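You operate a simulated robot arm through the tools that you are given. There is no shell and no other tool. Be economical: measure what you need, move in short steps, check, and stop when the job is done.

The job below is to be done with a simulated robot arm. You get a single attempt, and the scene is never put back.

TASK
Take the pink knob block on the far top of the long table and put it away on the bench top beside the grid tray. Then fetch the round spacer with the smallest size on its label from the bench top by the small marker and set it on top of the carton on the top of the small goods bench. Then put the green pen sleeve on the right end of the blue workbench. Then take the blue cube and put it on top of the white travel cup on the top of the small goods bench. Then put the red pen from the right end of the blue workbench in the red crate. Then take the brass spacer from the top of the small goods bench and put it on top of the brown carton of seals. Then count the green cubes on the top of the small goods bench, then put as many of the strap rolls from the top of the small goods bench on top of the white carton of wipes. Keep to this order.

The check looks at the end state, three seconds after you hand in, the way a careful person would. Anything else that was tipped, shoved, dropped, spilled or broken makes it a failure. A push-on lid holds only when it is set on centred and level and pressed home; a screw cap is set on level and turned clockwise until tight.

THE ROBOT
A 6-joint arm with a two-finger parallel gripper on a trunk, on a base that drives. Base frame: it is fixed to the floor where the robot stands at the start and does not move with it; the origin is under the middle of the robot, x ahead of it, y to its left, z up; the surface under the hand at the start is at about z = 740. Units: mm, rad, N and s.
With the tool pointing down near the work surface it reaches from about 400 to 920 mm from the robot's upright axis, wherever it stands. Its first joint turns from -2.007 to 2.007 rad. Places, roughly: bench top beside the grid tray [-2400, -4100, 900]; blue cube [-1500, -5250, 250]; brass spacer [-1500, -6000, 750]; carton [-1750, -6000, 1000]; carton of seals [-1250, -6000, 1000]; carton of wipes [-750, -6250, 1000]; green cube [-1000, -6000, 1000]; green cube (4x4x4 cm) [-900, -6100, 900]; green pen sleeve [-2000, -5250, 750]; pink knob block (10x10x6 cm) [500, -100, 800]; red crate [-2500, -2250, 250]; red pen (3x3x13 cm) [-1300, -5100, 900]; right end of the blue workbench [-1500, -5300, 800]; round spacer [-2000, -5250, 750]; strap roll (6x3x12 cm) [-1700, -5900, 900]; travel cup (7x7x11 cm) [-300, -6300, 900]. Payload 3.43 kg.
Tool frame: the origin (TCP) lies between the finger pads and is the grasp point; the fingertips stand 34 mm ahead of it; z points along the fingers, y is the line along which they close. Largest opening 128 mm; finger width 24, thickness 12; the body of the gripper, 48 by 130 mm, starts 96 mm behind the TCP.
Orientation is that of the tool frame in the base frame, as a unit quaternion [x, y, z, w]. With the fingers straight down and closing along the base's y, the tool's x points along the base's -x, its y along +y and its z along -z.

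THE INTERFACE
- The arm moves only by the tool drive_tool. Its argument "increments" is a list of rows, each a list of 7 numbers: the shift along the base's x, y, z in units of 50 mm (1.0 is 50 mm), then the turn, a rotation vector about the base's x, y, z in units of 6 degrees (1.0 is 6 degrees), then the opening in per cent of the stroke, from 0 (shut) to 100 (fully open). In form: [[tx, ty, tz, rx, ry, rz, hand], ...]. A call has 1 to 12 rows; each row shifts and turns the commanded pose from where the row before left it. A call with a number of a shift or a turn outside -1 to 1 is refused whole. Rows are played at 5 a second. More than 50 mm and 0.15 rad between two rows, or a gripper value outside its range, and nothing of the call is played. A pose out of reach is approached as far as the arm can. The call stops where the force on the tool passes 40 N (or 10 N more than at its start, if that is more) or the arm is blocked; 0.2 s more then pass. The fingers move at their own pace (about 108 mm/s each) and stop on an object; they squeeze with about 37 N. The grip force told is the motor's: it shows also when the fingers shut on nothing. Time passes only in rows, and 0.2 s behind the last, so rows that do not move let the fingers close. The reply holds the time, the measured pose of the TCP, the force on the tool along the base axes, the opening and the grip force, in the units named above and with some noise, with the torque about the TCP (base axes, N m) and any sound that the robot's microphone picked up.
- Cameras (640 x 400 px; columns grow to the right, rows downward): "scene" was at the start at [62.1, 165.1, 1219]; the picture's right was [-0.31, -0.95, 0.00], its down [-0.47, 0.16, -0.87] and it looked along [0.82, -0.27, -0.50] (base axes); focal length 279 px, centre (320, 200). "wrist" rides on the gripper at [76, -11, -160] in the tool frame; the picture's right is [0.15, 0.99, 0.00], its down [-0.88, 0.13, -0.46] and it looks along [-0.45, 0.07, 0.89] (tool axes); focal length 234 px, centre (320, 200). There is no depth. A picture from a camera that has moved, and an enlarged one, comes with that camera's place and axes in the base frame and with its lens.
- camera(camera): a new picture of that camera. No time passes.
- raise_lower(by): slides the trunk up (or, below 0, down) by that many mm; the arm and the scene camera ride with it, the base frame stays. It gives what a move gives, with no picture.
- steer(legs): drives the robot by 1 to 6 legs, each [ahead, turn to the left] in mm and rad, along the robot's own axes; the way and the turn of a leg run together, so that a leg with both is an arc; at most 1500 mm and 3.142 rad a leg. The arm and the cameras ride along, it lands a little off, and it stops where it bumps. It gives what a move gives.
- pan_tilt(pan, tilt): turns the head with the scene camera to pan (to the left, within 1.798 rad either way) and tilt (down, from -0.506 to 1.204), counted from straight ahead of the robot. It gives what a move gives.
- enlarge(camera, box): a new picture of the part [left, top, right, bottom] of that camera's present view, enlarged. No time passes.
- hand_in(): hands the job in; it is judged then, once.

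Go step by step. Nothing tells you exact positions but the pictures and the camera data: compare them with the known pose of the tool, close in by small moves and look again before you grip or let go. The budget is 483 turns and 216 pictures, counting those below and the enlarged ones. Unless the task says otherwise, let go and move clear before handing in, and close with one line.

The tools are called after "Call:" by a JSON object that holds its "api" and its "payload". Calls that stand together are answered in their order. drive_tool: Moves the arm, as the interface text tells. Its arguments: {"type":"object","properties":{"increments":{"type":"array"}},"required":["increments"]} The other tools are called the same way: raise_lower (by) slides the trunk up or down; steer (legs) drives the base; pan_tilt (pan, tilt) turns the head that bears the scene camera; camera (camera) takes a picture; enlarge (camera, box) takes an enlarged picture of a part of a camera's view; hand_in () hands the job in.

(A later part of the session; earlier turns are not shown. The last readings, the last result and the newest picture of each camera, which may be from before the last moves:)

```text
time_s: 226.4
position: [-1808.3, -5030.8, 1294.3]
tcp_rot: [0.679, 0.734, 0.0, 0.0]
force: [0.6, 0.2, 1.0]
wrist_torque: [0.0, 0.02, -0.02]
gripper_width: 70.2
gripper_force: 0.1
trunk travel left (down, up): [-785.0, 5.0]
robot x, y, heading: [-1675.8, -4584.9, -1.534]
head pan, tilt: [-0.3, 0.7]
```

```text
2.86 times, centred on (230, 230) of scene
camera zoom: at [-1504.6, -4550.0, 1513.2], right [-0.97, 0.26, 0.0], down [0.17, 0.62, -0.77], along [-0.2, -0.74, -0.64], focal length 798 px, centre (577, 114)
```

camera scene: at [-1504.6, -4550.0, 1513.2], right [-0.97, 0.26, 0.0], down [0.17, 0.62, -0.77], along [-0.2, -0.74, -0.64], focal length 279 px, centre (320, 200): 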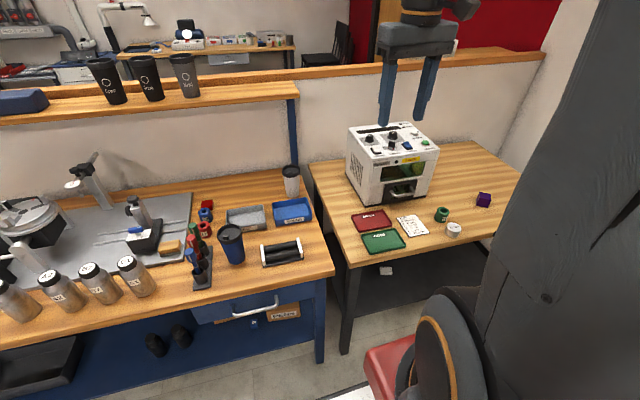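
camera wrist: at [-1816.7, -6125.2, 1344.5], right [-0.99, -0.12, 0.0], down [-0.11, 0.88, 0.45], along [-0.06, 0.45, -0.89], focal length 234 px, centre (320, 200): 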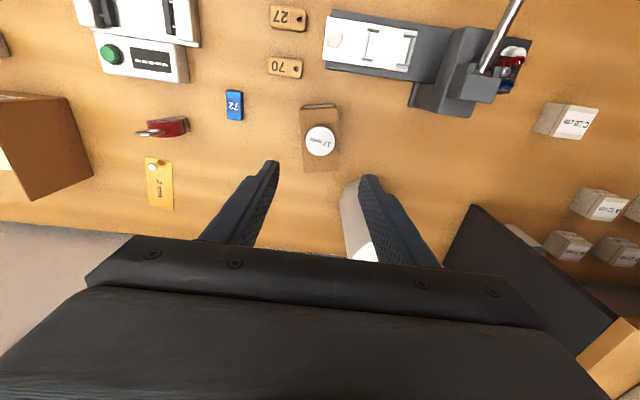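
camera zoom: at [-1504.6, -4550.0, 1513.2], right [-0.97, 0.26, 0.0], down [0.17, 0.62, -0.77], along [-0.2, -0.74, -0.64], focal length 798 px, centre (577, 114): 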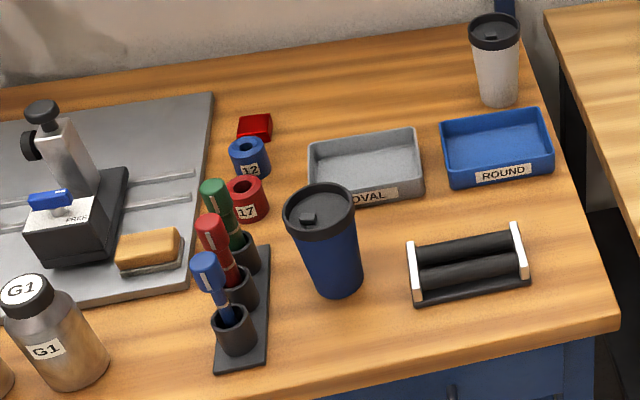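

The sleeve is still at about [-2123, -5140]. The right front corner of the blue bench, near [-1635, -5075], is free and will take the sleeve. I'll lower the trunk and move the hand over the sleeve.

Call:
{"api": "raise_lower", "payload": {"by": -160}}

Call:
{"api": "drive_tool", "payload": {"increments": [[-0.9, -0.2, 0, 0, 0, -0.75, 55], [-0.9, -0.2, 0, 0, 0, 0, 55], [-0.9, -0.2, 0, 0, 0, 0, 55], [-0.9, -0.2, -0.2, 0, 0, 0, 55], [-0.9, -0.2, -0.3, 0, 0, 0, 55], [-0.9, -0.2, -0.3, 0, 0, 0, 55], [-0.9, -0.2, -0.3, 0, 0, 0, 55], [0, -0.4, -0.9, 0, 0, 0, 55], [0, -0.2, -0.9, 0, 0, 0, 55], [0, 0, 0, 0, 0, 0, 55]]}}

Call:
{"api": "camera", "payload": {"camera": "wrist"}}

```text
time_s: 228.3
position: [-1806.5, -5031.8, 1134.6]
tcp_rot: [0.679, 0.734, 0.0, 0.0]
force: [1.1, -0.1, -0.5]
wrist_torque: [0.02, 0.0, 0.0]
gripper_width: 70.6
gripper_force: 0.1
trunk travel left (down, up): [-625.0, 165.0]
robot x, y, heading: [-1677.4, -4584.2, -1.532]
head pan, tilt: [-0.3, 0.7]
```

```text
time_s: 230.5
position: [-2122.4, -5130.7, 987.6]
tcp_rot: [0.707, 0.707, -0.001, 0.0]
force: [-0.4, 0.3, 0.6]
wrist_torque: [-0.01, -0.01, 0.02]
gripper_width: 70.3
gripper_force: 0.1
trunk travel left (down, up): [-625.0, 165.0]
robot x, y, heading: [-1674.2, -4586.7, -1.535]
head pan, tilt: [-0.3, 0.7]
```

```text
151 pictures are left
camera wrist: at [-2133.1, -5053.5, 1148.3], right [0.99, 0.15, 0.0], down [0.13, -0.88, 0.46], along [0.07, -0.45, -0.89], focal length 234 px, centre (320, 200)
```

wrist: 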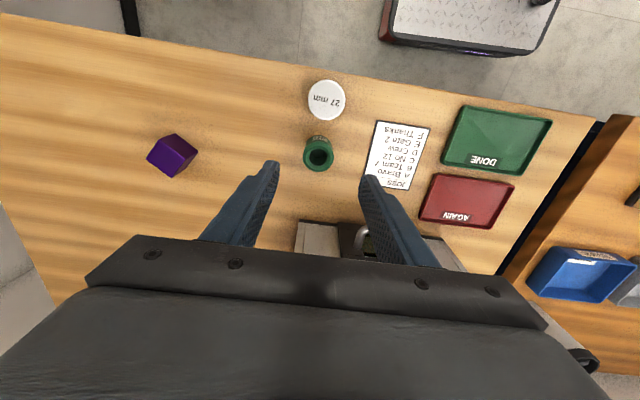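

The sleeve is at [-2122, -5138]. I'll align and descend.

Call:
{"api": "drive_tool", "payload": {"increments": [[0, -0.16, -0.9, 0, 0, 0, 55], [0, 0, -0.9, 0, 0, 0, 55], [0, 0, -0.6, 0, 0, 0, 55], [0, 0, -0.5, 0, 0, 0, 55], [0, 0, 0, 0, 0, 0, 55]]}}

Call:
{"api": "camera", "payload": {"camera": "wrist"}}

```text
time_s: 231.7
position: [-2121.6, -5139.7, 843.3]
tcp_rot: [0.707, 0.707, 0.001, 0.0]
force: [0.5, 0.3, -1.3]
wrist_torque: [0.0, 0.02, 0.0]
gripper_width: 70.4
gripper_force: 0.0
trunk travel left (down, up): [-625.0, 165.0]
robot x, y, heading: [-1672.3, -4584.4, -1.532]
head pan, tilt: [-0.3, 0.7]
```

```text
150 pictures are left
camera wrist: at [-2133.2, -5063.3, 1002.9], right [0.99, 0.15, 0.0], down [0.13, -0.88, 0.46], along [0.07, -0.45, -0.89], focal length 234 px, centre (320, 200)
```

wrist: 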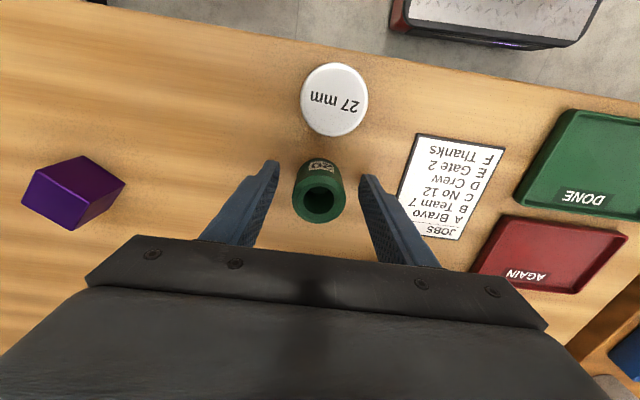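

Both fingers straddle the sleeve, so I'll close and lift.

Call:
{"api": "drive_tool", "payload": {"increments": [[0, 0, 0, 0, 0, 0, 0], [0, 0, 0, 0, 0, 0, 0], [0, 0, 0, 0, 0, 0, 0]]}}

Call:
{"api": "drive_tool", "payload": {"increments": [[0, 0, 0.4, 0, 0, 0, 0], [0, 0, 0.9, 0, 0, 0, 0], [0, 0, 0.9, 0, 0, 0, 0], [0, 0, 0.9, 0, 0, 0, 0], [0, 0, 0.9, 0, 0, 0, 0], [0, 0, 0.9, 0, 0, 0, 0], [0, 0, 0, 0, 0, 0, 0]]}}

Call:
{"api": "camera", "payload": {"camera": "wrist"}}

```text
time_s: 232.5
position: [-2122.3, -5140.3, 841.7]
tcp_rot: [0.707, 0.707, 0.0, 0.0]
force: [0.6, 0.4, 0.8]
wrist_torque: [-0.01, 0.01, -0.02]
gripper_width: 40.7
gripper_force: 36.6
trunk travel left (down, up): [-625.0, 165.0]
robot x, y, heading: [-1672.9, -4586.9, -1.536]
head pan, tilt: [-0.3, 0.7]
```

```text
time_s: 234.1
position: [-2118.0, -5139.1, 1092.4]
tcp_rot: [0.707, 0.707, 0.0, 0.0]
force: [0.0, 0.2, -0.3]
wrist_torque: [0.02, 0.0, 0.01]
gripper_width: 40.7
gripper_force: 37.3
trunk travel left (down, up): [-625.0, 165.0]
robot x, y, heading: [-1676.6, -4585.4, -1.53]
head pan, tilt: [-0.3, 0.7]
```

```text
149 pictures are left
camera wrist: at [-2128.8, -5063.6, 1252.5], right [0.99, 0.15, 0.0], down [0.13, -0.88, 0.46], along [0.07, -0.45, -0.89], focal length 234 px, centre (320, 200)
```

wrist: 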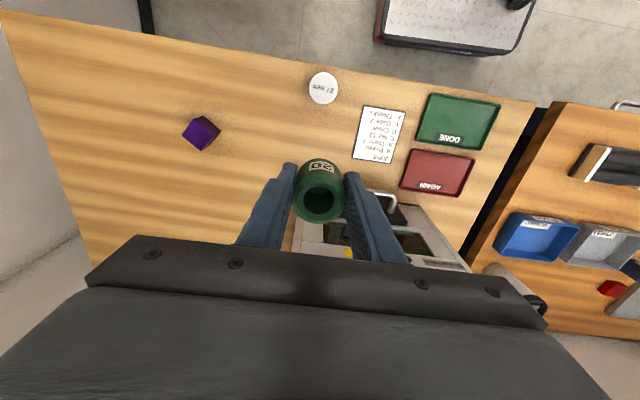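

The sleeve is held. I'll move it over the right front corner of the blue bench.

Call:
{"api": "drive_tool", "payload": {"increments": [[0.3, 0.9, 0, 0, 0, 0, 0], [0.95, 0.03, 0, 0, 0, 0, 0], [0.95, 0.03, 0, 0, 0, 0, 0], [0.95, 0.03, 0, 0, 0, 0, 0], [0.95, 0.03, 0, 0, 0, 0, 0], [0.95, 0.03, 0, 0, 0, 0, 0], [0.95, 0.03, 0, 0, 0, 0, 0], [0.95, 0.03, 0, 0, 0, 0, 0], [0.95, 0.03, 0, 0, 0, 0, 0], [0.95, 0.03, 0, 0, 0, 0, 0], [0.75, 0.03, 0, 0, 0, 0, 0], [0, 0, 0, 0, 0, 0, 0]]}}

Call:
{"api": "pan_tilt", "payload": {"pan": -0.1, "tilt": 0.8}}

Call:
{"api": "camera", "payload": {"camera": "wrist"}}

Call:
{"api": "camera", "payload": {"camera": "scene"}}

```text
time_s: 236.7
position: [-1641.6, -5078.8, 1091.1]
tcp_rot: [0.707, 0.707, 0.0, 0.0]
force: [-0.4, 0.2, -0.7]
wrist_torque: [0.01, -0.01, -0.02]
gripper_width: 40.5
gripper_force: 37.1
trunk travel left (down, up): [-625.0, 165.0]
robot x, y, heading: [-1675.2, -4587.1, -1.536]
head pan, tilt: [-0.3, 0.7]
```

```text
time_s: 237.4
position: [-1643.3, -5079.0, 1090.7]
tcp_rot: [0.707, 0.708, 0.0, 0.0]
force: [-0.2, 0.4, -0.2]
wrist_torque: [0.02, -0.01, 0.0]
gripper_width: 40.5
gripper_force: 36.8
trunk travel left (down, up): [-625.0, 165.0]
robot x, y, heading: [-1679.2, -4586.9, -1.535]
head pan, tilt: [-0.099, 0.799]
```

```text
148 pictures are left
camera wrist: at [-1653.3, -5002.0, 1251.1], right [0.99, 0.15, 0.0], down [0.13, -0.88, 0.46], along [0.07, -0.45, -0.89], focal length 234 px, centre (320, 200)
```

wrist: 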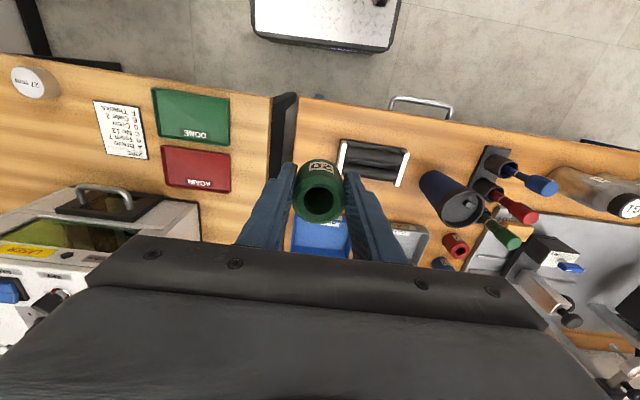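

```text
147 pictures are left
camera scene: at [-1485.9, -4593.0, 1345.0], right [-1.0, 0.06, 0.0], down [0.04, 0.72, -0.7], along [-0.04, -0.7, -0.72], focal length 279 px, centre (320, 200)
```

scene: 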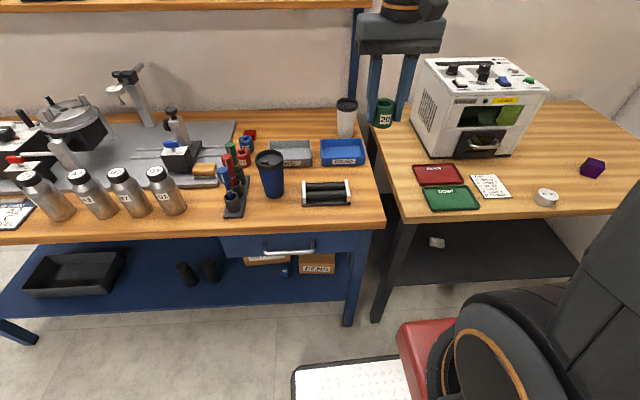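

The bench corner is at about [-1686, -5036, 798], so the current spot leaves good margins from the edges and the roller. I'll lower to just above the surface.

Call:
{"api": "drive_tool", "payload": {"increments": [[0, -0.08, -0.9, 0, 0, 0, 0], [0, 0, -0.9, 0, 0, 0, 0], [0, 0, -0.9, 0, 0, 0, 0], [0, 0, -0.9, 0, 0, 0, 0], [0, 0, -0.6, 0, 0, 0, 0], [0, 0, 0, 0, 0, 0, 0]]}}

Call:
{"api": "enlarge", "payload": {"camera": "scene", "box": [290, 100, 450, 240]}}

Call:
{"api": "camera", "payload": {"camera": "wrist"}}

```text
time_s: 238.8
position: [-1644.7, -5085.5, 882.3]
tcp_rot: [0.707, 0.707, 0.001, 0.0]
force: [-1.5, 0.0, -0.8]
wrist_torque: [0.01, -0.01, -0.02]
gripper_width: 40.5
gripper_force: 36.7
trunk travel left (down, up): [-625.0, 165.0]
robot x, y, heading: [-1680.0, -4586.5, -1.533]
head pan, tilt: [-0.099, 0.799]
```

```text
2.86 times, centred on (370, 170) of scene
camera zoom: at [-1485.9, -4592.9, 1345.0], right [-1.0, 0.06, 0.0], down [0.04, 0.72, -0.7], along [-0.04, -0.7, -0.72], focal length 798 px, centre (177, 286)
```

zoom: 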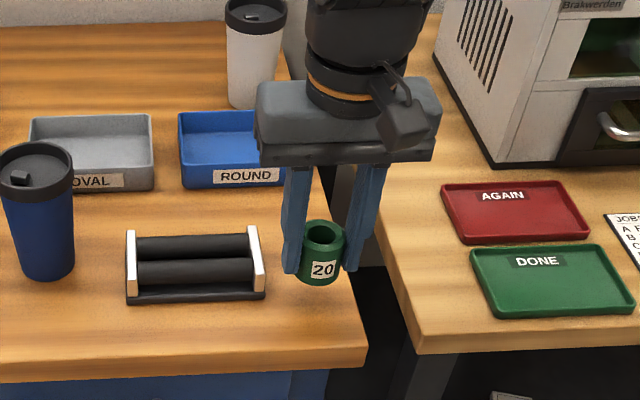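

```text
145 pictures are left
camera wrist: at [-1655.0, -5009.4, 1042.2], right [0.99, 0.15, 0.0], down [0.13, -0.88, 0.46], along [0.07, -0.45, -0.89], focal length 234 px, centre (320, 200)
```

wrist: 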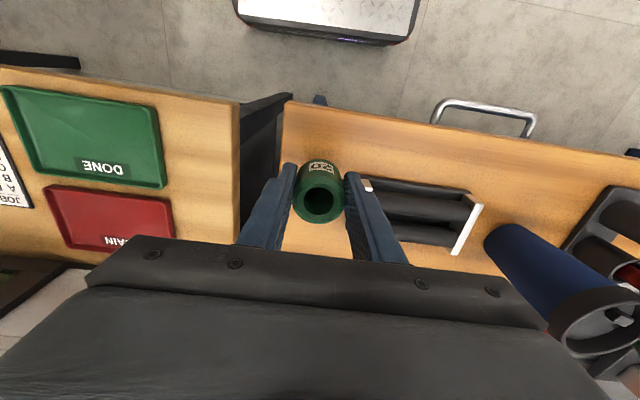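

I'll nudge it a bit further from the right edge and lower to contact.

Call:
{"api": "drive_tool", "payload": {"increments": [[0.18, 0.06, -0.3, 0, 0, 0, 0], [0, 0, -0.24, 0, 0, 0, 0], [0, 0, 0, 0, 0, 0, 0]]}}

Call:
{"api": "drive_tool", "payload": {"increments": [[0, 0, -0.08, 0, 0, 0, 0], [0, 0, 0, 0, 0, 0, 0]]}}

Call:
{"api": "drive_tool", "payload": {"increments": [[0, 0, -0.06, 0, 0, 0, 0], [0, 0, 0, 0, 0, 0, 0]]}}

Call:
{"api": "enlarge", "payload": {"camera": "scene", "box": [290, 130, 410, 240]}}

```text
time_s: 239.6
position: [-1633.0, -5081.6, 853.7]
tcp_rot: [0.706, 0.708, 0.001, 0.0]
force: [-0.3, -0.5, 0.1]
wrist_torque: [-0.05, 0.02, -0.02]
gripper_width: 40.5
gripper_force: 37.2
trunk travel left (down, up): [-625.0, 165.0]
robot x, y, heading: [-1676.3, -4584.0, -1.534]
head pan, tilt: [-0.099, 0.799]
```

```text
time_s: 240.2
position: [-1633.3, -5083.0, 849.1]
tcp_rot: [0.707, 0.707, -0.001, 0.0]
force: [0.4, -0.2, -0.5]
wrist_torque: [-0.02, 0.02, -0.01]
gripper_width: 40.5
gripper_force: 37.0
trunk travel left (down, up): [-625.0, 165.0]
robot x, y, heading: [-1672.7, -4585.3, -1.534]
head pan, tilt: [-0.099, 0.799]
```

```text
time_s: 240.8
position: [-1633.7, -5081.6, 846.4]
tcp_rot: [0.707, 0.707, 0.001, 0.0]
force: [-1.2, 0.6, -0.5]
wrist_torque: [0.01, 0.01, 0.02]
gripper_width: 40.7
gripper_force: 36.9
trunk travel left (down, up): [-625.0, 165.0]
robot x, y, heading: [-1672.2, -4587.4, -1.534]
head pan, tilt: [-0.099, 0.799]
```

```text
3.64 times, centred on (350, 185) of scene
camera zoom: at [-1485.9, -4593.0, 1344.9], right [-1.0, 0.06, 0.0], down [0.04, 0.72, -0.7], along [-0.04, -0.7, -0.72], focal length 1015 px, centre (211, 254)
```

zoom: 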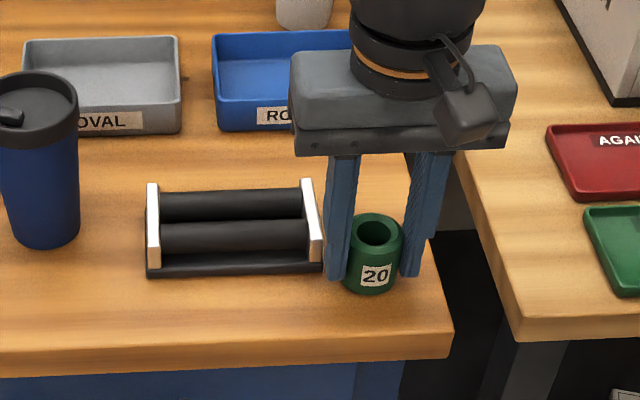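

The left finger is close to the roller, so I'll shift toward the front edge before the last bit.

Call:
{"api": "drive_tool", "payload": {"increments": [[-0.08, 0.3, 0, 0, 0, 0, 0], [0, 0, -0.08, 0, 0, 0, 0], [0, 0, 0, 0, 0, 0, 0]]}}

Call:
{"api": "drive_tool", "payload": {"increments": [[0, 0, -0.06, 0, 0, 0, 0], [0, 0, 0, 0, 0, 0, 0]]}}

Call:
{"api": "enlarge", "payload": {"camera": "scene", "box": [290, 130, 410, 240]}}

```text
time_s: 241.6
position: [-1637.3, -5065.7, 842.3]
tcp_rot: [0.707, 0.707, 0.0, 0.0]
force: [0.9, 4.1, 13.2]
wrist_torque: [0.06, 0.01, -0.01]
gripper_width: 40.7
gripper_force: 37.3
trunk travel left (down, up): [-625.0, 165.0]
robot x, y, heading: [-1675.7, -4584.5, -1.535]
head pan, tilt: [-0.099, 0.799]
```

```text
time_s: 242.2
position: [-1637.6, -5066.4, 838.9]
tcp_rot: [0.707, 0.707, -0.002, 0.001]
force: [2.3, -0.8, 30.5]
wrist_torque: [-0.25, -0.1, 0.03]
gripper_width: 40.9
gripper_force: 36.9
trunk travel left (down, up): [-625.0, 165.0]
robot x, y, heading: [-1678.6, -4584.7, -1.53]
head pan, tilt: [-0.099, 0.799]
```

```text
3.64 times, centred on (350, 185) of scene
camera zoom: at [-1485.8, -4592.2, 1345.0], right [-1.0, 0.06, 0.0], down [0.04, 0.72, -0.7], along [-0.04, -0.7, -0.72], focal length 1015 px, centre (211, 254)
```

zoom: 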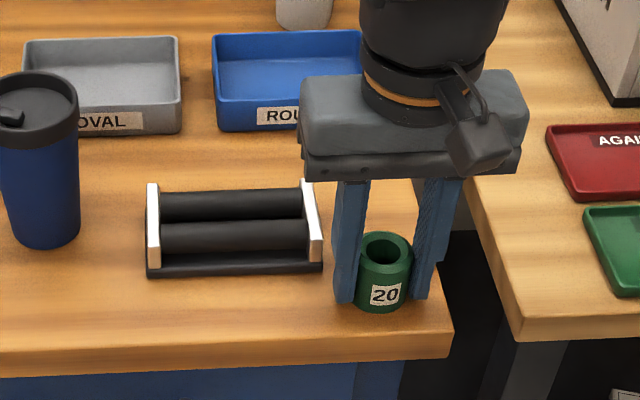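

The sleeve stands on the bench at the right front corner, clear of the roller. I'll relieve the pressure, open a little and lift.

Call:
{"api": "drive_tool", "payload": {"increments": [[0, 0, 0.07, 0, 0, 0, 0], [0, 0, 0, 0, 0, 0, 46], [0, 0, 0, 0, 0, 0, 46], [0, 0, 0.4, 0, 0, 0, 46], [0, 0, 0.9, 0, 0, 0, 46], [0, 0, 0.9, 0, 0, 0, 46], [0, 0, 0.9, 0, 0, 0, 46], [0, 0, 0.9, 0, 0, 0, 46], [0, 0, 0.9, 0, 0, 0, 46]]}}

Call:
{"api": "camera", "payload": {"camera": "scene"}}

```text
time_s: 244.2
position: [-1642.1, -5064.8, 1084.1]
tcp_rot: [0.707, 0.707, 0.0, 0.0]
force: [0.5, -0.1, -0.4]
wrist_torque: [0.03, 0.01, -0.01]
gripper_width: 59.0
gripper_force: 0.0
trunk travel left (down, up): [-625.0, 165.0]
robot x, y, heading: [-1676.2, -4585.2, -1.536]
head pan, tilt: [-0.099, 0.799]
```

```text
142 pictures are left
camera scene: at [-1485.9, -4593.3, 1344.9], right [-1.0, 0.06, 0.0], down [0.04, 0.72, -0.7], along [-0.04, -0.7, -0.72], focal length 279 px, centre (320, 200)
```

scene: 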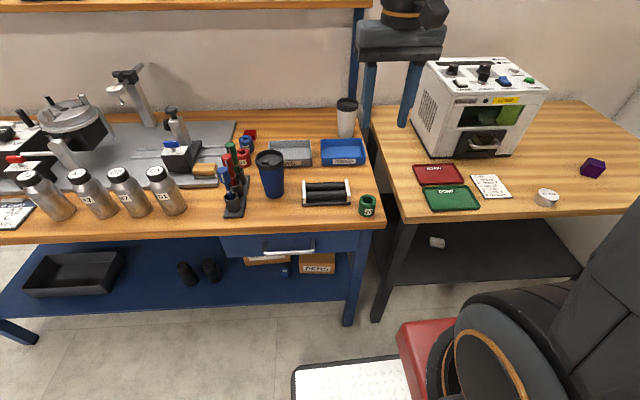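

The green sleeve is placed. Next is the blue cube, and something small and blue is on the lower shelf beside the PENS box, so I'll enlarge.

Call:
{"api": "enlarge", "payload": {"camera": "scene", "box": [220, 230, 380, 330]}}

Call:
{"api": "enlarge", "payload": {"camera": "scene", "box": [200, 110, 400, 230]}}

```text
4.00 times, centred on (300, 280) of scene
camera zoom: at [-1485.9, -4593.3, 1344.9], right [-1.0, 0.06, 0.0], down [0.04, 0.72, -0.7], along [-0.04, -0.7, -0.72], focal length 1117 px, centre (400, -120)
```

zoom: 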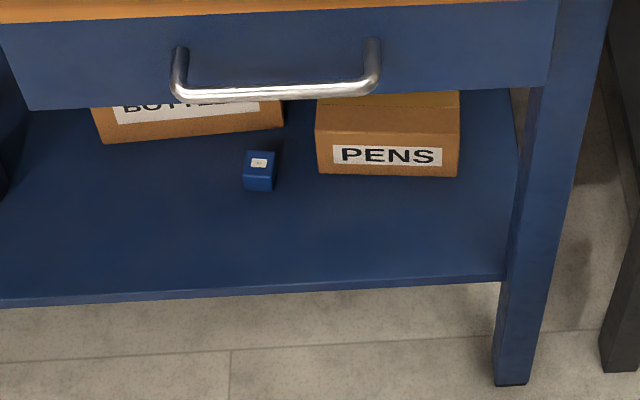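

```text
3.20 times, centred on (300, 170) of scene
camera zoom: at [-1485.9, -4593.3, 1344.9], right [-1.0, 0.06, 0.0], down [0.04, 0.72, -0.7], along [-0.04, -0.7, -0.72], focal length 893 px, centre (384, 296)
```

zoom: 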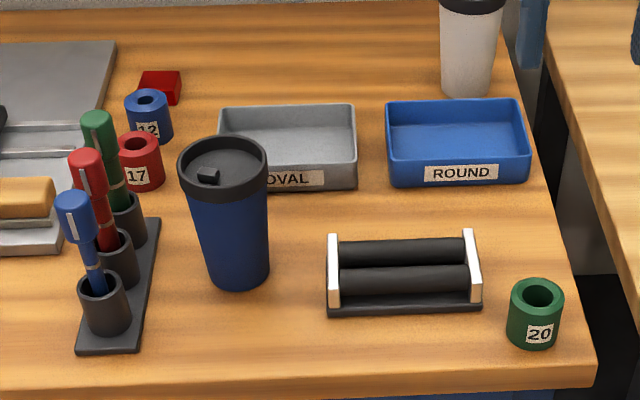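

The blue cube with a small white label is on the lower shelf near [-1375, -5200], with the shelf at z≈270–290. I'll position the robot straight in front of it, clear of the bench, then lower the trunk.

Call:
{"api": "drive_tool", "payload": {"increments": [[0, 0.5, 0.8, 0, 0, 0, 46], [0, 0.5, 0.8, 0, 0, 0, 46]]}}

Call:
{"api": "steer", "payload": {"legs": [[0, 1.54], [270, 0], [0, -1.575]]}}

Call:
{"api": "pan_tilt", "payload": {"pan": 0, "tilt": 0.7}}

Call:
{"api": "camera", "payload": {"camera": "scene"}}

```text
time_s: 244.8
position: [-1639.5, -5013.9, 1168.0]
tcp_rot: [0.707, 0.707, 0.0, -0.001]
force: [0.5, -1.0, 0.5]
wrist_torque: [0.08, -0.01, 0.01]
gripper_width: 59.1
gripper_force: 0.1
trunk travel left (down, up): [-625.0, 165.0]
robot x, y, heading: [-1674.7, -4585.2, -1.534]
head pan, tilt: [-0.099, 0.799]
```

```text
time_s: 254.3
position: [-1382.7, -5010.2, 1167.6]
tcp_rot: [0.716, 0.698, -0.001, 0.0]
force: [-0.7, 0.6, 0.4]
wrist_torque: [0.0, 0.0, 0.04]
gripper_width: 59.0
gripper_force: 0.1
trunk travel left (down, up): [-625.0, 165.0]
robot x, y, heading: [-1406.1, -4580.4, -1.562]
head pan, tilt: [-0.099, 0.799]
```

```text
time_s: 255.0
position: [-1382.8, -5008.0, 1168.0]
tcp_rot: [0.717, 0.697, 0.001, 0.001]
force: [-0.8, -0.5, -0.2]
wrist_torque: [-0.01, 0.01, 0.02]
gripper_width: 58.9
gripper_force: 0.1
trunk travel left (down, up): [-625.0, 165.0]
robot x, y, heading: [-1403.4, -4579.0, -1.56]
head pan, tilt: [0.0, 0.7]
```

```text
139 pictures are left
camera scene: at [-1209.2, -4597.2, 1353.2], right [-1.0, -0.01, 0.0], down [-0.01, 0.64, -0.76], along [0.01, -0.76, -0.64], focal length 279 px, centre (320, 200)
```

scene: 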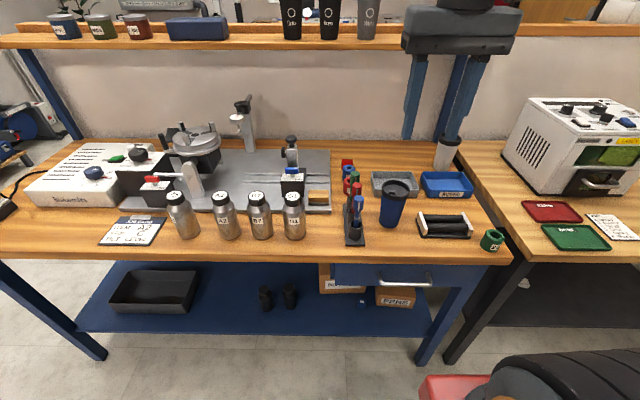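

I'll back up 250 mm, lower the trunk and look under the bench.

Call:
{"api": "steer", "payload": {"legs": [[-250, 0]]}}

Call:
{"api": "raise_lower", "payload": {"by": -600}}

Call:
{"api": "pan_tilt", "payload": {"pan": -0.2, "tilt": 0.45}}

Call:
{"api": "camera", "payload": {"camera": "scene"}}

```text
time_s: 256.9
position: [-1385.1, -4750.0, 1168.2]
tcp_rot: [0.715, 0.699, 0.001, 0.0]
force: [-0.4, -1.0, -1.0]
wrist_torque: [-0.01, 0.01, 0.0]
gripper_width: 59.0
gripper_force: 0.0
trunk travel left (down, up): [-625.0, 165.0]
robot x, y, heading: [-1415.0, -4318.7, -1.554]
head pan, tilt: [0.0, 0.7]
```

```text
refused: -600 is not a number from -400 to 400
```

```text
time_s: 257.6
position: [-1383.3, -4749.4, 1167.2]
tcp_rot: [0.716, 0.698, 0.0, 0.0]
force: [0.8, 0.2, 0.3]
wrist_torque: [-0.01, -0.03, 0.02]
gripper_width: 59.0
gripper_force: 0.0
trunk travel left (down, up): [-625.0, 165.0]
robot x, y, heading: [-1412.4, -4318.6, -1.555]
head pan, tilt: [-0.201, 0.45]
```

```text
138 pictures are left
camera scene: at [-1230.6, -4341.4, 1375.3], right [-0.98, 0.18, 0.0], down [0.08, 0.43, -0.9], along [-0.17, -0.88, -0.44], focal length 279 px, centre (320, 200)
```

scene: 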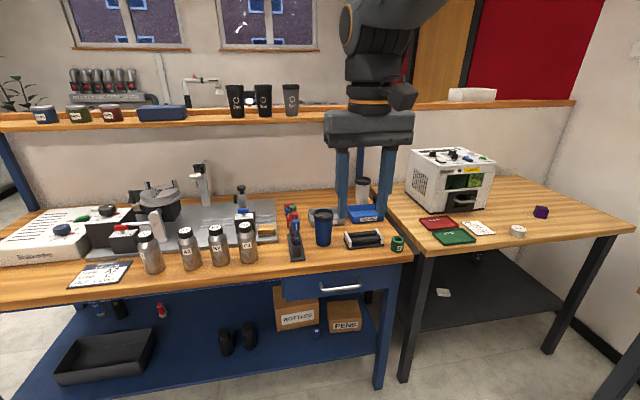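

Call:
{"api": "raise_lower", "payload": {"by": -400}}

Call:
{"api": "raise_lower", "payload": {"by": -200}}

Call:
{"api": "camera", "payload": {"camera": "scene"}}

```text
time_s: 261.5
position: [-1382.8, -4796.7, 766.7]
tcp_rot: [0.715, 0.699, 0.0, -0.001]
force: [0.2, 0.9, -0.9]
wrist_torque: [-0.03, 0.01, 0.04]
gripper_width: 58.8
gripper_force: 0.1
trunk travel left (down, up): [-225.0, 565.0]
robot x, y, heading: [-1412.2, -4319.3, -1.556]
head pan, tilt: [-0.201, 0.45]
```

```text
time_s: 263.6
position: [-1381.3, -4849.2, 567.1]
tcp_rot: [0.715, 0.699, 0.001, -0.001]
force: [-0.2, -0.1, -0.4]
wrist_torque: [0.0, 0.01, -0.02]
gripper_width: 58.9
gripper_force: 0.0
trunk travel left (down, up): [-25.0, 765.0]
robot x, y, heading: [-1409.4, -4317.6, -1.556]
head pan, tilt: [-0.201, 0.45]
```

```text
137 pictures are left
camera scene: at [-1228.1, -4508.3, 775.4], right [-0.98, 0.18, 0.0], down [0.08, 0.43, -0.9], along [-0.17, -0.88, -0.44], focal length 279 px, centre (320, 200)
```

scene: 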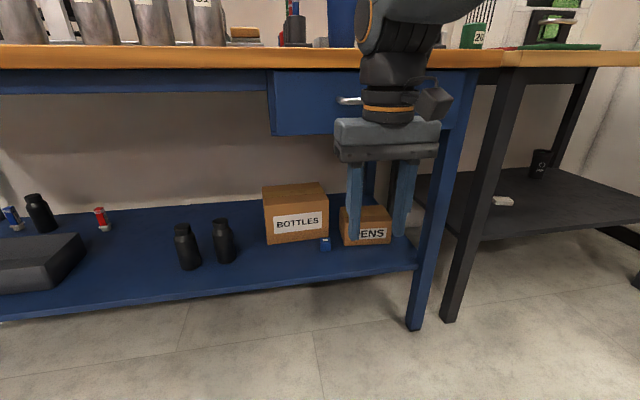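

The cube's centre is near [-1377, -5211, 273] on the shelf (z≈253), in front of the gap between the boxes. I'll tilt the tool 35° forward, lower it and approach under the bench in steps.

Call:
{"api": "drive_tool", "payload": {"increments": [[0, 0, -0.7, -1, 0, 0, 46], [0, 0, -0.7, -1, 0, 0, 46], [0, 0, -0.7, -1, 0, 0, 46], [0, 0, -0.7, -1, 0, 0, 46], [0, 0, -0.7, -1, 0, 0, 46], [0, 0, -0.7, -0.83, 0, 0, 46], [0, 0, 0, 0, 0, 0, 46]]}}

Call:
{"api": "camera", "payload": {"camera": "scene"}}

Call:
{"api": "camera", "payload": {"camera": "wrist"}}

```text
time_s: 265.2
position: [-1371.7, -4968.2, 405.8]
tcp_rot: [0.687, 0.669, -0.204, 0.199]
force: [0.7, 0.4, -0.3]
wrist_torque: [0.01, 0.01, 0.01]
gripper_width: 59.0
gripper_force: 0.0
out of reach, approached as far as the arm can: row 1, 2, 4, 5, 6
trunk travel left (down, up): [-25.0, 765.0]
robot x, y, heading: [-1408.6, -4319.9, -1.557]
head pan, tilt: [-0.201, 0.45]
```

```text
136 pictures are left
camera scene: at [-1228.1, -4508.3, 775.4], right [-0.98, 0.18, 0.0], down [0.08, 0.43, -0.9], along [-0.17, -0.88, -0.44], focal length 279 px, centre (320, 200)
```

scene: 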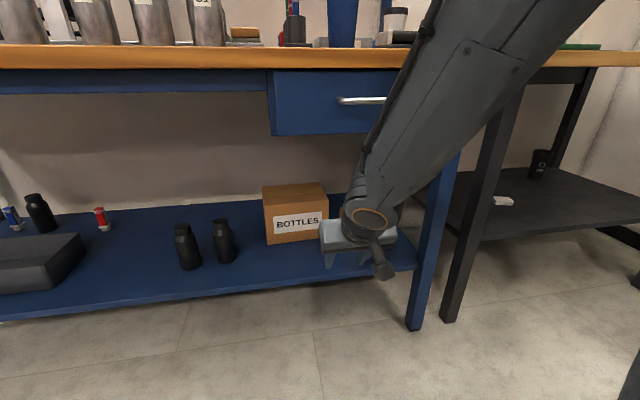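

```text
135 pictures are left
camera wrist: at [-1378.8, -4815.8, 499.0], right [0.99, 0.1, -0.08], down [0.12, -0.49, 0.86], along [0.04, -0.87, -0.5], focal length 234 px, centre (320, 200)
```

wrist: 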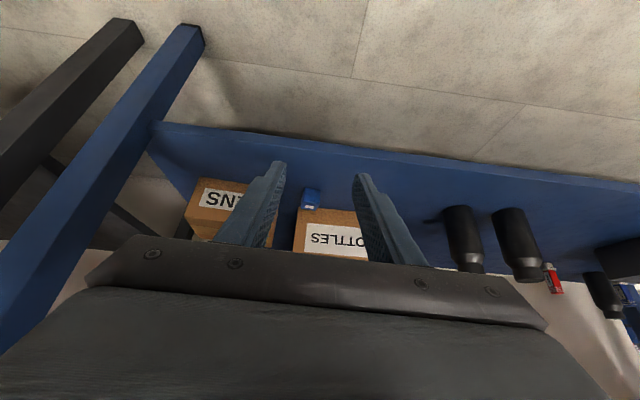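

The arm took up a slightly more advanced pose because the inner one was out of reach, but it is fine. The cube is visible between the fingers in the wrist view, and I'll move forward a bit to see which reference the commands follow.

Call:
{"api": "drive_tool", "payload": {"increments": [[0, -0.6, 0, 0, 0, 0, 46], [0, 0, 0, 0, 0, 0, 46]]}}

```text
time_s: 265.9
position: [-1372.1, -4997.3, 406.8]
tcp_rot: [0.682, 0.667, -0.209, 0.213]
force: [0.7, 0.1, 0.0]
wrist_torque: [0.0, -0.02, 0.03]
gripper_width: 59.0
gripper_force: 0.1
trunk travel left (down, up): [-25.0, 765.0]
robot x, y, heading: [-1410.5, -4318.5, -1.552]
head pan, tilt: [-0.201, 0.45]
```

The commands follow the measured pose, and the wrist view confirms the cube at x≈-1379, z≈267. I'll advance and lower toward it.

Call:
{"api": "drive_tool", "payload": {"increments": [[-0.04, -0.72, -0.3, 0, 0, 0, 46], [-0.04, -0.72, -0.3, 0, 0, 0, 46], [-0.04, -0.72, -0.3, 0, 0, 0, 46], [-0.03, -0.72, -0.3, 0, 0, 0, 46], [0, 0, 0, 0, 0, 0, 46]]}}

Call:
{"api": "camera", "payload": {"camera": "wrist"}}

Call:
{"api": "camera", "payload": {"camera": "scene"}}

```text
time_s: 267.1
position: [-1379.6, -5145.5, 348.0]
tcp_rot: [0.682, 0.667, -0.209, 0.213]
force: [1.1, -0.2, -0.6]
wrist_torque: [0.0, 0.01, -0.01]
gripper_width: 59.0
gripper_force: 0.1
trunk travel left (down, up): [-25.0, 765.0]
robot x, y, heading: [-1409.6, -4317.8, -1.556]
head pan, tilt: [-0.201, 0.45]
```

```text
134 pictures are left
camera wrist: at [-1388.7, -4991.4, 435.5], right [0.99, 0.1, -0.07], down [0.11, -0.46, 0.88], along [0.06, -0.88, -0.47], focal length 234 px, centre (320, 200)
```

wrist: 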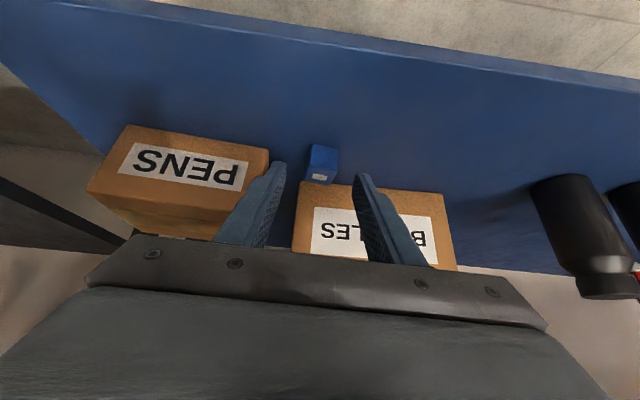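

```text
133 pictures are left
camera scene: at [-1228.1, -4508.3, 775.4], right [-0.98, 0.18, 0.0], down [0.08, 0.43, -0.9], along [-0.17, -0.88, -0.44], focal length 279 px, centre (320, 200)
```

scene: 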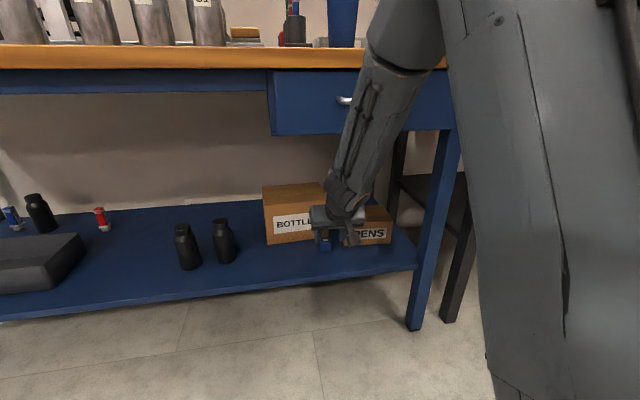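

The cube's centre is at [-1375, -5207]. I'll move in the final 45 mm forward and 55 mm down in two steps.

Call:
{"api": "drive_tool", "payload": {"increments": [[0.09, -0.45, -0.55, 0, 0, 0, 46], [0, 0, 0, 0, 0, 0, 46]]}}

Call:
{"api": "camera", "payload": {"camera": "wrist"}}

```text
time_s: 267.6
position: [-1373.6, -5165.5, 319.7]
tcp_rot: [0.682, 0.668, -0.209, 0.213]
force: [-0.4, 0.2, -0.3]
wrist_torque: [0.01, -0.01, 0.0]
gripper_width: 59.0
gripper_force: 0.0
trunk travel left (down, up): [-25.0, 765.0]
robot x, y, heading: [-1410.8, -4320.8, -1.554]
head pan, tilt: [-0.201, 0.45]
```

```text
132 pictures are left
camera wrist: at [-1383.3, -5011.4, 408.6], right [0.99, 0.1, -0.07], down [0.11, -0.47, 0.88], along [0.06, -0.88, -0.47], focal length 234 px, centre (320, 200)
```

wrist: 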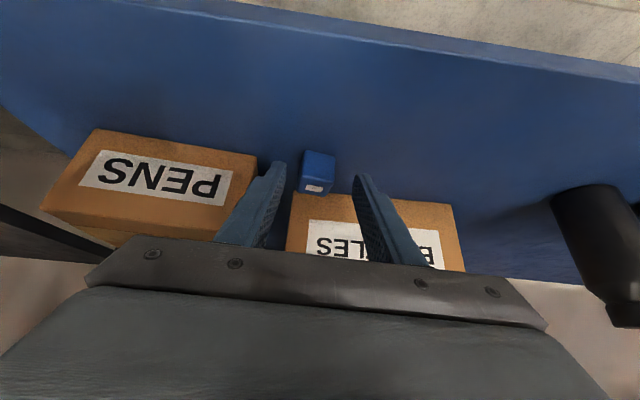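

Call:
{"api": "drive_tool", "payload": {"increments": [[-0.03, -0.48, -0.5, 0, 0, 0, 46], [0, 0, 0, 0, 0, 0, 46]]}}

Call:
{"api": "camera", "payload": {"camera": "wrist"}}

Call:
{"api": "enlarge", "payload": {"camera": "scene", "box": [250, 160, 450, 300]}}

```text
time_s: 268.4
position: [-1375.3, -5188.2, 294.2]
tcp_rot: [0.682, 0.666, -0.211, 0.216]
force: [0.1, 11.0, 16.9]
wrist_torque: [0.25, 0.51, -0.4]
gripper_width: 59.2
gripper_force: 0.6
trunk travel left (down, up): [-25.0, 765.0]
robot x, y, heading: [-1407.9, -4321.9, -1.552]
head pan, tilt: [-0.201, 0.45]
stopped in row 2: the force on the tool passed its limit at 41 N (the readings are from after the stop); the commanded pose is now the measured one
```

```text
131 pictures are left
camera wrist: at [-1384.4, -5033.5, 382.7], right [0.99, 0.1, -0.07], down [0.11, -0.46, 0.88], along [0.06, -0.88, -0.47], focal length 234 px, centre (320, 200)
```

wrist: 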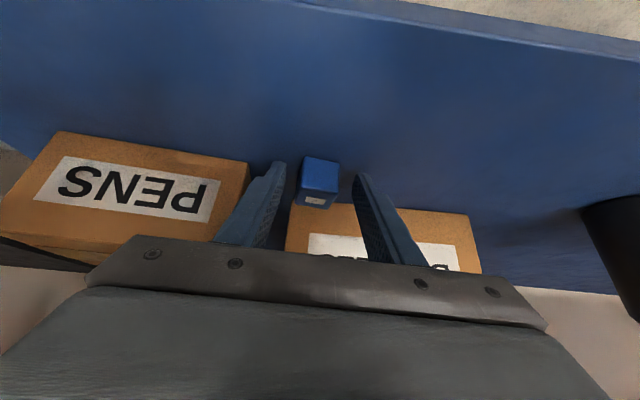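

```text
2.86 times, centred on (350, 230) of scene
camera zoom: at [-1228.1, -4507.4, 775.4], right [-0.98, 0.18, 0.0], down [0.08, 0.43, -0.9], along [-0.17, -0.89, -0.43], focal length 798 px, centre (234, 114)
```

zoom: 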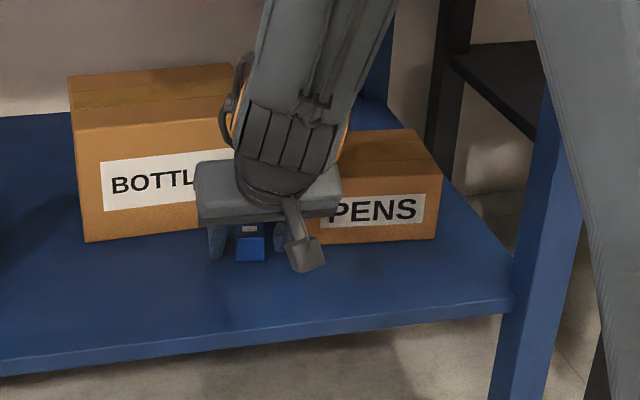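

The fingertips touched the shelf, with the cube between them. I'll raise 4 mm and close.

Call:
{"api": "drive_tool", "payload": {"increments": [[0, 0, 0.09, 0, 0, 0, 46], [0, 0, 0, 0, 0, 0, 0], [0, 0, 0, 0, 0, 0, 0], [0, 0, 0, 0, 0, 0, 0]]}}

Call:
{"api": "drive_tool", "payload": {"increments": [[0, 0.1, 0.4, 0, 0, 0, 0], [0, 0, 0, 0, 0, 0, 0]]}}

Call:
{"api": "camera", "payload": {"camera": "wrist"}}

```text
time_s: 269.4
position: [-1374.7, -5188.2, 298.3]
tcp_rot: [0.681, 0.667, -0.211, 0.215]
force: [1.1, -0.5, -0.4]
wrist_torque: [0.0, 0.02, 0.0]
gripper_width: 30.3
gripper_force: 36.9
trunk travel left (down, up): [-25.0, 765.0]
robot x, y, heading: [-1408.1, -4316.8, -1.555]
head pan, tilt: [-0.201, 0.45]
```

```text
time_s: 270.0
position: [-1375.1, -5183.5, 318.6]
tcp_rot: [0.682, 0.667, -0.211, 0.214]
force: [-0.4, -0.4, 0.8]
wrist_torque: [0.0, 0.01, 0.03]
gripper_width: 30.7
gripper_force: 36.9
trunk travel left (down, up): [-25.0, 765.0]
robot x, y, heading: [-1410.3, -4317.0, -1.554]
head pan, tilt: [-0.201, 0.45]
```

```text
129 pictures are left
camera wrist: at [-1383.4, -5029.1, 406.1], right [0.99, 0.1, -0.07], down [0.11, -0.46, 0.88], along [0.06, -0.88, -0.47], focal length 234 px, centre (320, 200)
```

wrist: 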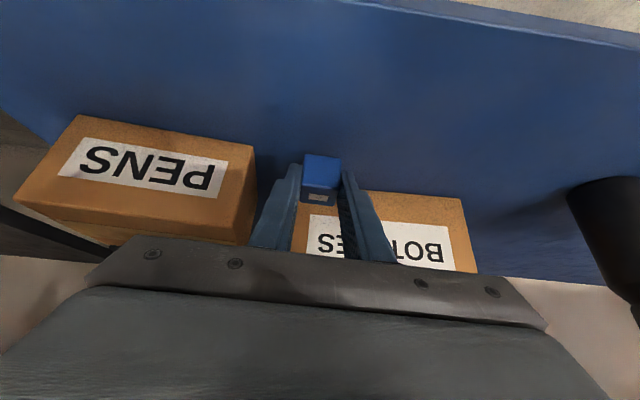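

The 30 mm cube is held. I'll back the arm out from under the bench, then back the robot away and raise the trunk.

Call:
{"api": "drive_tool", "payload": {"increments": [[0, 0.8, 0.25, 0, 0, 0, 0], [0, 0.8, 0.25, 0, 0, 0, 0], [0, 0.8, 0.25, 0, 0, 0, 0], [0, 0.8, 0.25, 0, 0, 0, 0], [0, 0, 0, 0, 0, 0, 0]]}}

Call:
{"api": "steer", "payload": {"legs": [[-150, 0]]}}

Call:
{"api": "raise_lower", "payload": {"by": 400}}

Call:
{"api": "raise_lower", "payload": {"by": 350}}

Call:
{"api": "camera", "payload": {"camera": "wrist"}}

Call:
{"api": "camera", "payload": {"camera": "scene"}}

```text
time_s: 271.2
position: [-1378.2, -5022.6, 369.5]
tcp_rot: [0.682, 0.667, -0.209, 0.214]
force: [0.5, -0.4, 0.2]
wrist_torque: [0.01, 0.01, 0.02]
gripper_width: 30.5
gripper_force: 36.9
trunk travel left (down, up): [-25.0, 765.0]
robot x, y, heading: [-1410.6, -4321.1, -1.558]
head pan, tilt: [-0.201, 0.45]
```

```text
time_s: 272.6
position: [-1381.7, -4877.0, 369.5]
tcp_rot: [0.682, 0.666, -0.211, 0.214]
force: [0.3, -0.4, -0.3]
wrist_torque: [0.02, 0.01, 0.04]
gripper_width: 30.5
gripper_force: 37.3
trunk travel left (down, up): [-25.0, 765.0]
robot x, y, heading: [-1412.6, -4174.9, -1.554]
head pan, tilt: [-0.201, 0.45]
```

```text
time_s: 276.4
position: [-1380.5, -4878.3, 768.3]
tcp_rot: [0.682, 0.667, -0.21, 0.214]
force: [1.2, 0.0, -0.1]
wrist_torque: [0.02, -0.02, 0.02]
gripper_width: 30.3
gripper_force: 37.0
trunk travel left (down, up): [-425.0, 365.0]
robot x, y, heading: [-1410.7, -4177.1, -1.558]
head pan, tilt: [-0.201, 0.45]
```

```text
time_s: 279.8
position: [-1381.0, -4878.2, 1119.0]
tcp_rot: [0.683, 0.666, -0.21, 0.214]
force: [-0.4, 0.4, -0.1]
wrist_torque: [0.0, -0.02, 0.04]
gripper_width: 30.5
gripper_force: 37.6
trunk travel left (down, up): [-775.0, 15.0]
robot x, y, heading: [-1413.3, -4179.2, -1.559]
head pan, tilt: [-0.201, 0.45]
```

```text
128 pictures are left
camera wrist: at [-1390.0, -4723.5, 1207.0], right [0.99, 0.1, -0.07], down [0.11, -0.46, 0.88], along [0.05, -0.88, -0.47], focal length 234 px, centre (320, 200)
```

wrist: 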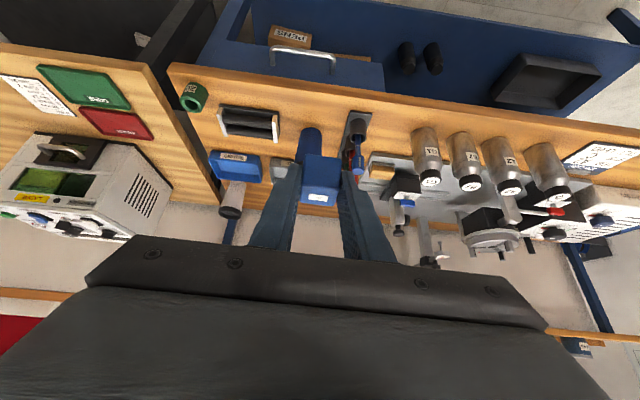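

```text
127 pictures are left
camera scene: at [-1233.5, -4154.4, 1525.4], right [-0.98, 0.19, 0.0], down [0.08, 0.43, -0.9], along [-0.17, -0.88, -0.44], focal length 279 px, centre (320, 200)
```

scene: 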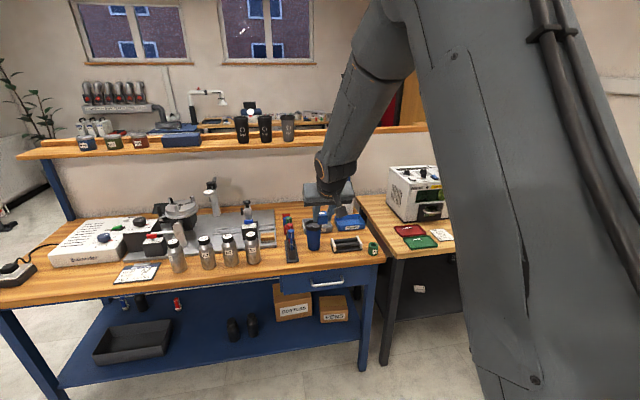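

The cube is secure. I'll retract the arm, then drive around to the right-hand end of the small goods bench where the white cup stands.

Call:
{"api": "drive_tool", "payload": {"increments": [[0, 0.8, 0.3, 0, 0, 0, 0], [0, 0.8, 0.3, 0, 0, 0, 0], [0, 0.8, 0.3, 0, 0, 0, 0], [0, 0.8, 0.3, 0, 0, 0, 0], [0, 0, 0, 0, 0, 0, 0]]}}

Call:
{"api": "steer", "payload": {"legs": [[290, 0], [0, 1.55], [1500, 0], [350, 0], [0, -1.57]]}}

```text
time_s: 281.0
position: [-1379.0, -4715.7, 1176.7]
tcp_rot: [0.682, 0.667, -0.211, 0.215]
force: [-0.9, 0.2, 0.5]
wrist_torque: [0.01, 0.03, -0.01]
gripper_width: 30.4
gripper_force: 37.3
trunk travel left (down, up): [-775.0, 15.0]
robot x, y, heading: [-1413.6, -4175.0, -1.552]
head pan, tilt: [-0.201, 0.45]
```

```text
time_s: 299.4
position: [451.3, -4941.7, 1177.5]
tcp_rot: [0.674, 0.674, -0.208, 0.217]
force: [-0.2, 0.2, -0.7]
wrist_torque: [0.02, -0.04, 0.0]
gripper_width: 30.6
gripper_force: 37.3
trunk travel left (down, up): [-775.0, 15.0]
robot x, y, heading: [407.5, -4402.7, -1.538]
head pan, tilt: [-0.201, 0.45]
```

Call:
{"api": "steer", "payload": {"legs": [[1500, 0], [1150, 0], [0, -1.6], [750, 0], [0, -1.57]]}}

Call:
{"api": "pan_tilt", "payload": {"pan": -0.1, "tilt": 0.55}}

Call:
{"api": "camera", "payload": {"camera": "scene"}}

```text
time_s: 323.8
position: [-280.7, -6536.0, 1177.7]
tcp_rot: [-0.657, 0.691, 0.212, 0.214]
force: [0.2, -0.1, 0.0]
wrist_torque: [0.0, 0.05, -0.02]
gripper_width: 30.5
gripper_force: 36.8
trunk travel left (down, up): [-775.0, 15.0]
robot x, y, heading: [-261.0, -7077.3, 1.558]
head pan, tilt: [-0.201, 0.45]
```

```text
time_s: 324.4
position: [-281.1, -6536.5, 1177.7]
tcp_rot: [-0.656, 0.692, 0.211, 0.214]
force: [0.2, -0.2, -1.0]
wrist_torque: [-0.01, -0.03, -0.02]
gripper_width: 30.5
gripper_force: 36.7
trunk travel left (down, up): [-775.0, 15.0]
robot x, y, heading: [-265.3, -7079.6, 1.559]
head pan, tilt: [-0.099, 0.55]
```

```text
126 pictures are left
camera scene: at [-446.4, -7098.5, 1516.4], right [0.99, -0.11, 0.0], down [-0.06, -0.52, -0.85], along [0.1, 0.85, -0.52], focal length 279 px, centre (320, 200)
```

scene: 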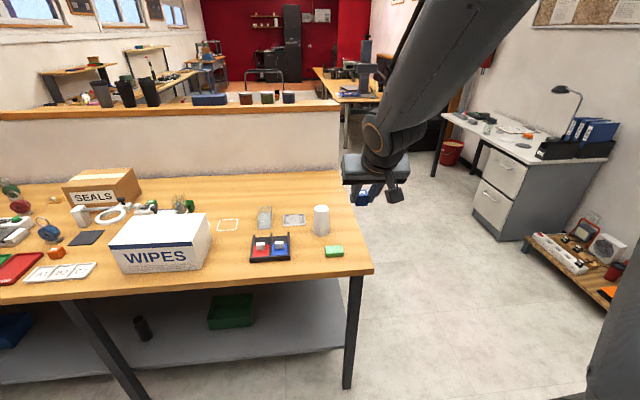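

The white cup stands at about [-342, -6239] with its top at z≈953. I'll zoom in on it.

Call:
{"api": "enlarge", "payload": {"camera": "scene", "box": [260, 180, 380, 270]}}

Call:
{"api": "enlarge", "payload": {"camera": "scene", "box": [0, 150, 240, 290]}}

```text
4.44 times, centred on (320, 225) of scene
camera zoom: at [-446.4, -7098.5, 1516.4], right [0.99, -0.11, 0.0], down [-0.06, -0.52, -0.85], along [0.1, 0.85, -0.52], focal length 1241 px, centre (320, 89)
```

zoom: 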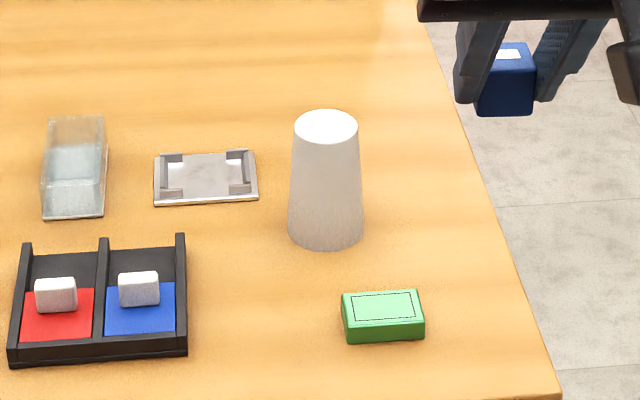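

```text
2.67 times, centred on (120, 220) of scene
camera zoom: at [-446.4, -7098.5, 1516.4], right [0.99, -0.11, 0.0], down [-0.06, -0.52, -0.85], along [0.1, 0.85, -0.52], focal length 744 px, centre (853, 147)
```

zoom: 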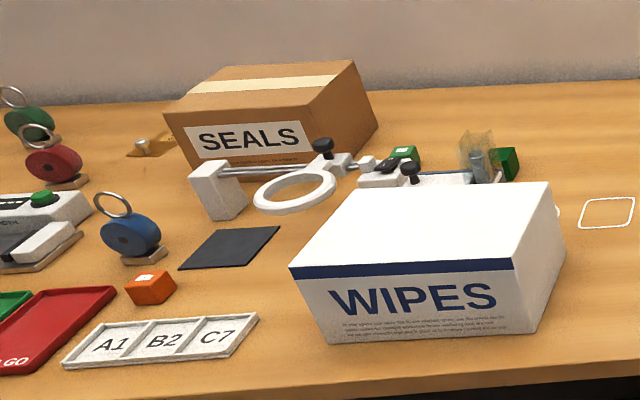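

The cup is upside down with a flat top about 53 mm wide. I'll drive 230 mm closer and bring the cube over it, keeping the tool tilt so the cube stays level.

Call:
{"api": "steer", "payload": {"legs": [[200, 0]]}}

Call:
{"api": "drive_tool", "payload": {"increments": [[-0.6, 0.4, -0.5, 0, 0, 0, 0], [-0.6, 0.3, -0.7, 0, 0, 0, 0], [0, 0.3, -0.7, 0, 0, 0, 0], [0, 0, 0, 0, 0, 0, 0]]}}

Call:
{"api": "camera", "payload": {"camera": "scene"}}

Call:
{"api": "camera", "payload": {"camera": "wrist"}}

```text
time_s: 326.1
position: [-280.6, -6336.5, 1177.3]
tcp_rot: [-0.658, 0.69, 0.212, 0.213]
force: [-0.1, 0.9, -0.8]
wrist_torque: [-0.02, -0.02, -0.04]
gripper_width: 30.5
gripper_force: 37.4
trunk travel left (down, up): [-775.0, 15.0]
robot x, y, heading: [-261.5, -6881.4, 1.565]
head pan, tilt: [-0.099, 0.55]
```

```text
time_s: 327.1
position: [-339.5, -6284.8, 1083.8]
tcp_rot: [-0.658, 0.691, 0.212, 0.213]
force: [-0.7, -0.2, -0.9]
wrist_torque: [-0.03, -0.02, 0.0]
gripper_width: 30.3
gripper_force: 37.2
trunk travel left (down, up): [-775.0, 15.0]
robot x, y, heading: [-261.3, -6877.8, 1.564]
head pan, tilt: [-0.099, 0.55]
```

```text
123 pictures are left
camera scene: at [-444.2, -6898.0, 1516.3], right [0.99, -0.11, 0.0], down [-0.06, -0.52, -0.85], along [0.09, 0.85, -0.52], focal length 279 px, centre (320, 200)
```

scene: 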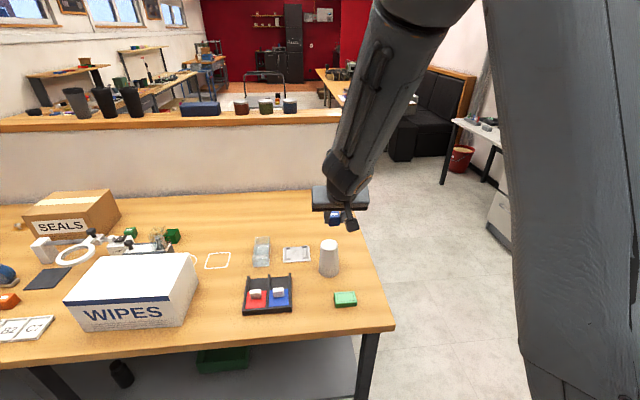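

```text
122 pictures are left
camera wrist: at [-333.4, -6438.8, 1171.2], right [-0.99, -0.08, -0.07], down [-0.1, 0.47, 0.88], along [-0.03, 0.88, -0.47], focal length 234 px, centre (320, 200)
```

wrist: 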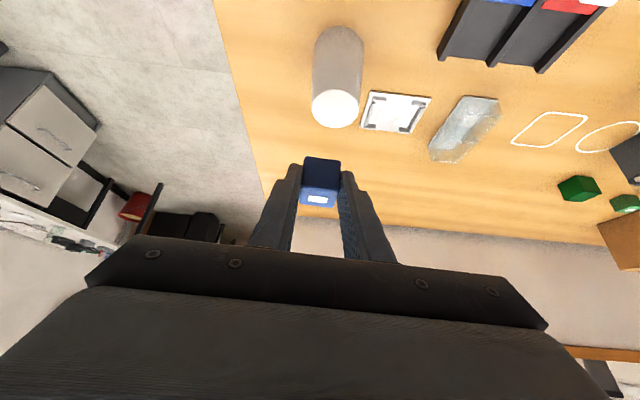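

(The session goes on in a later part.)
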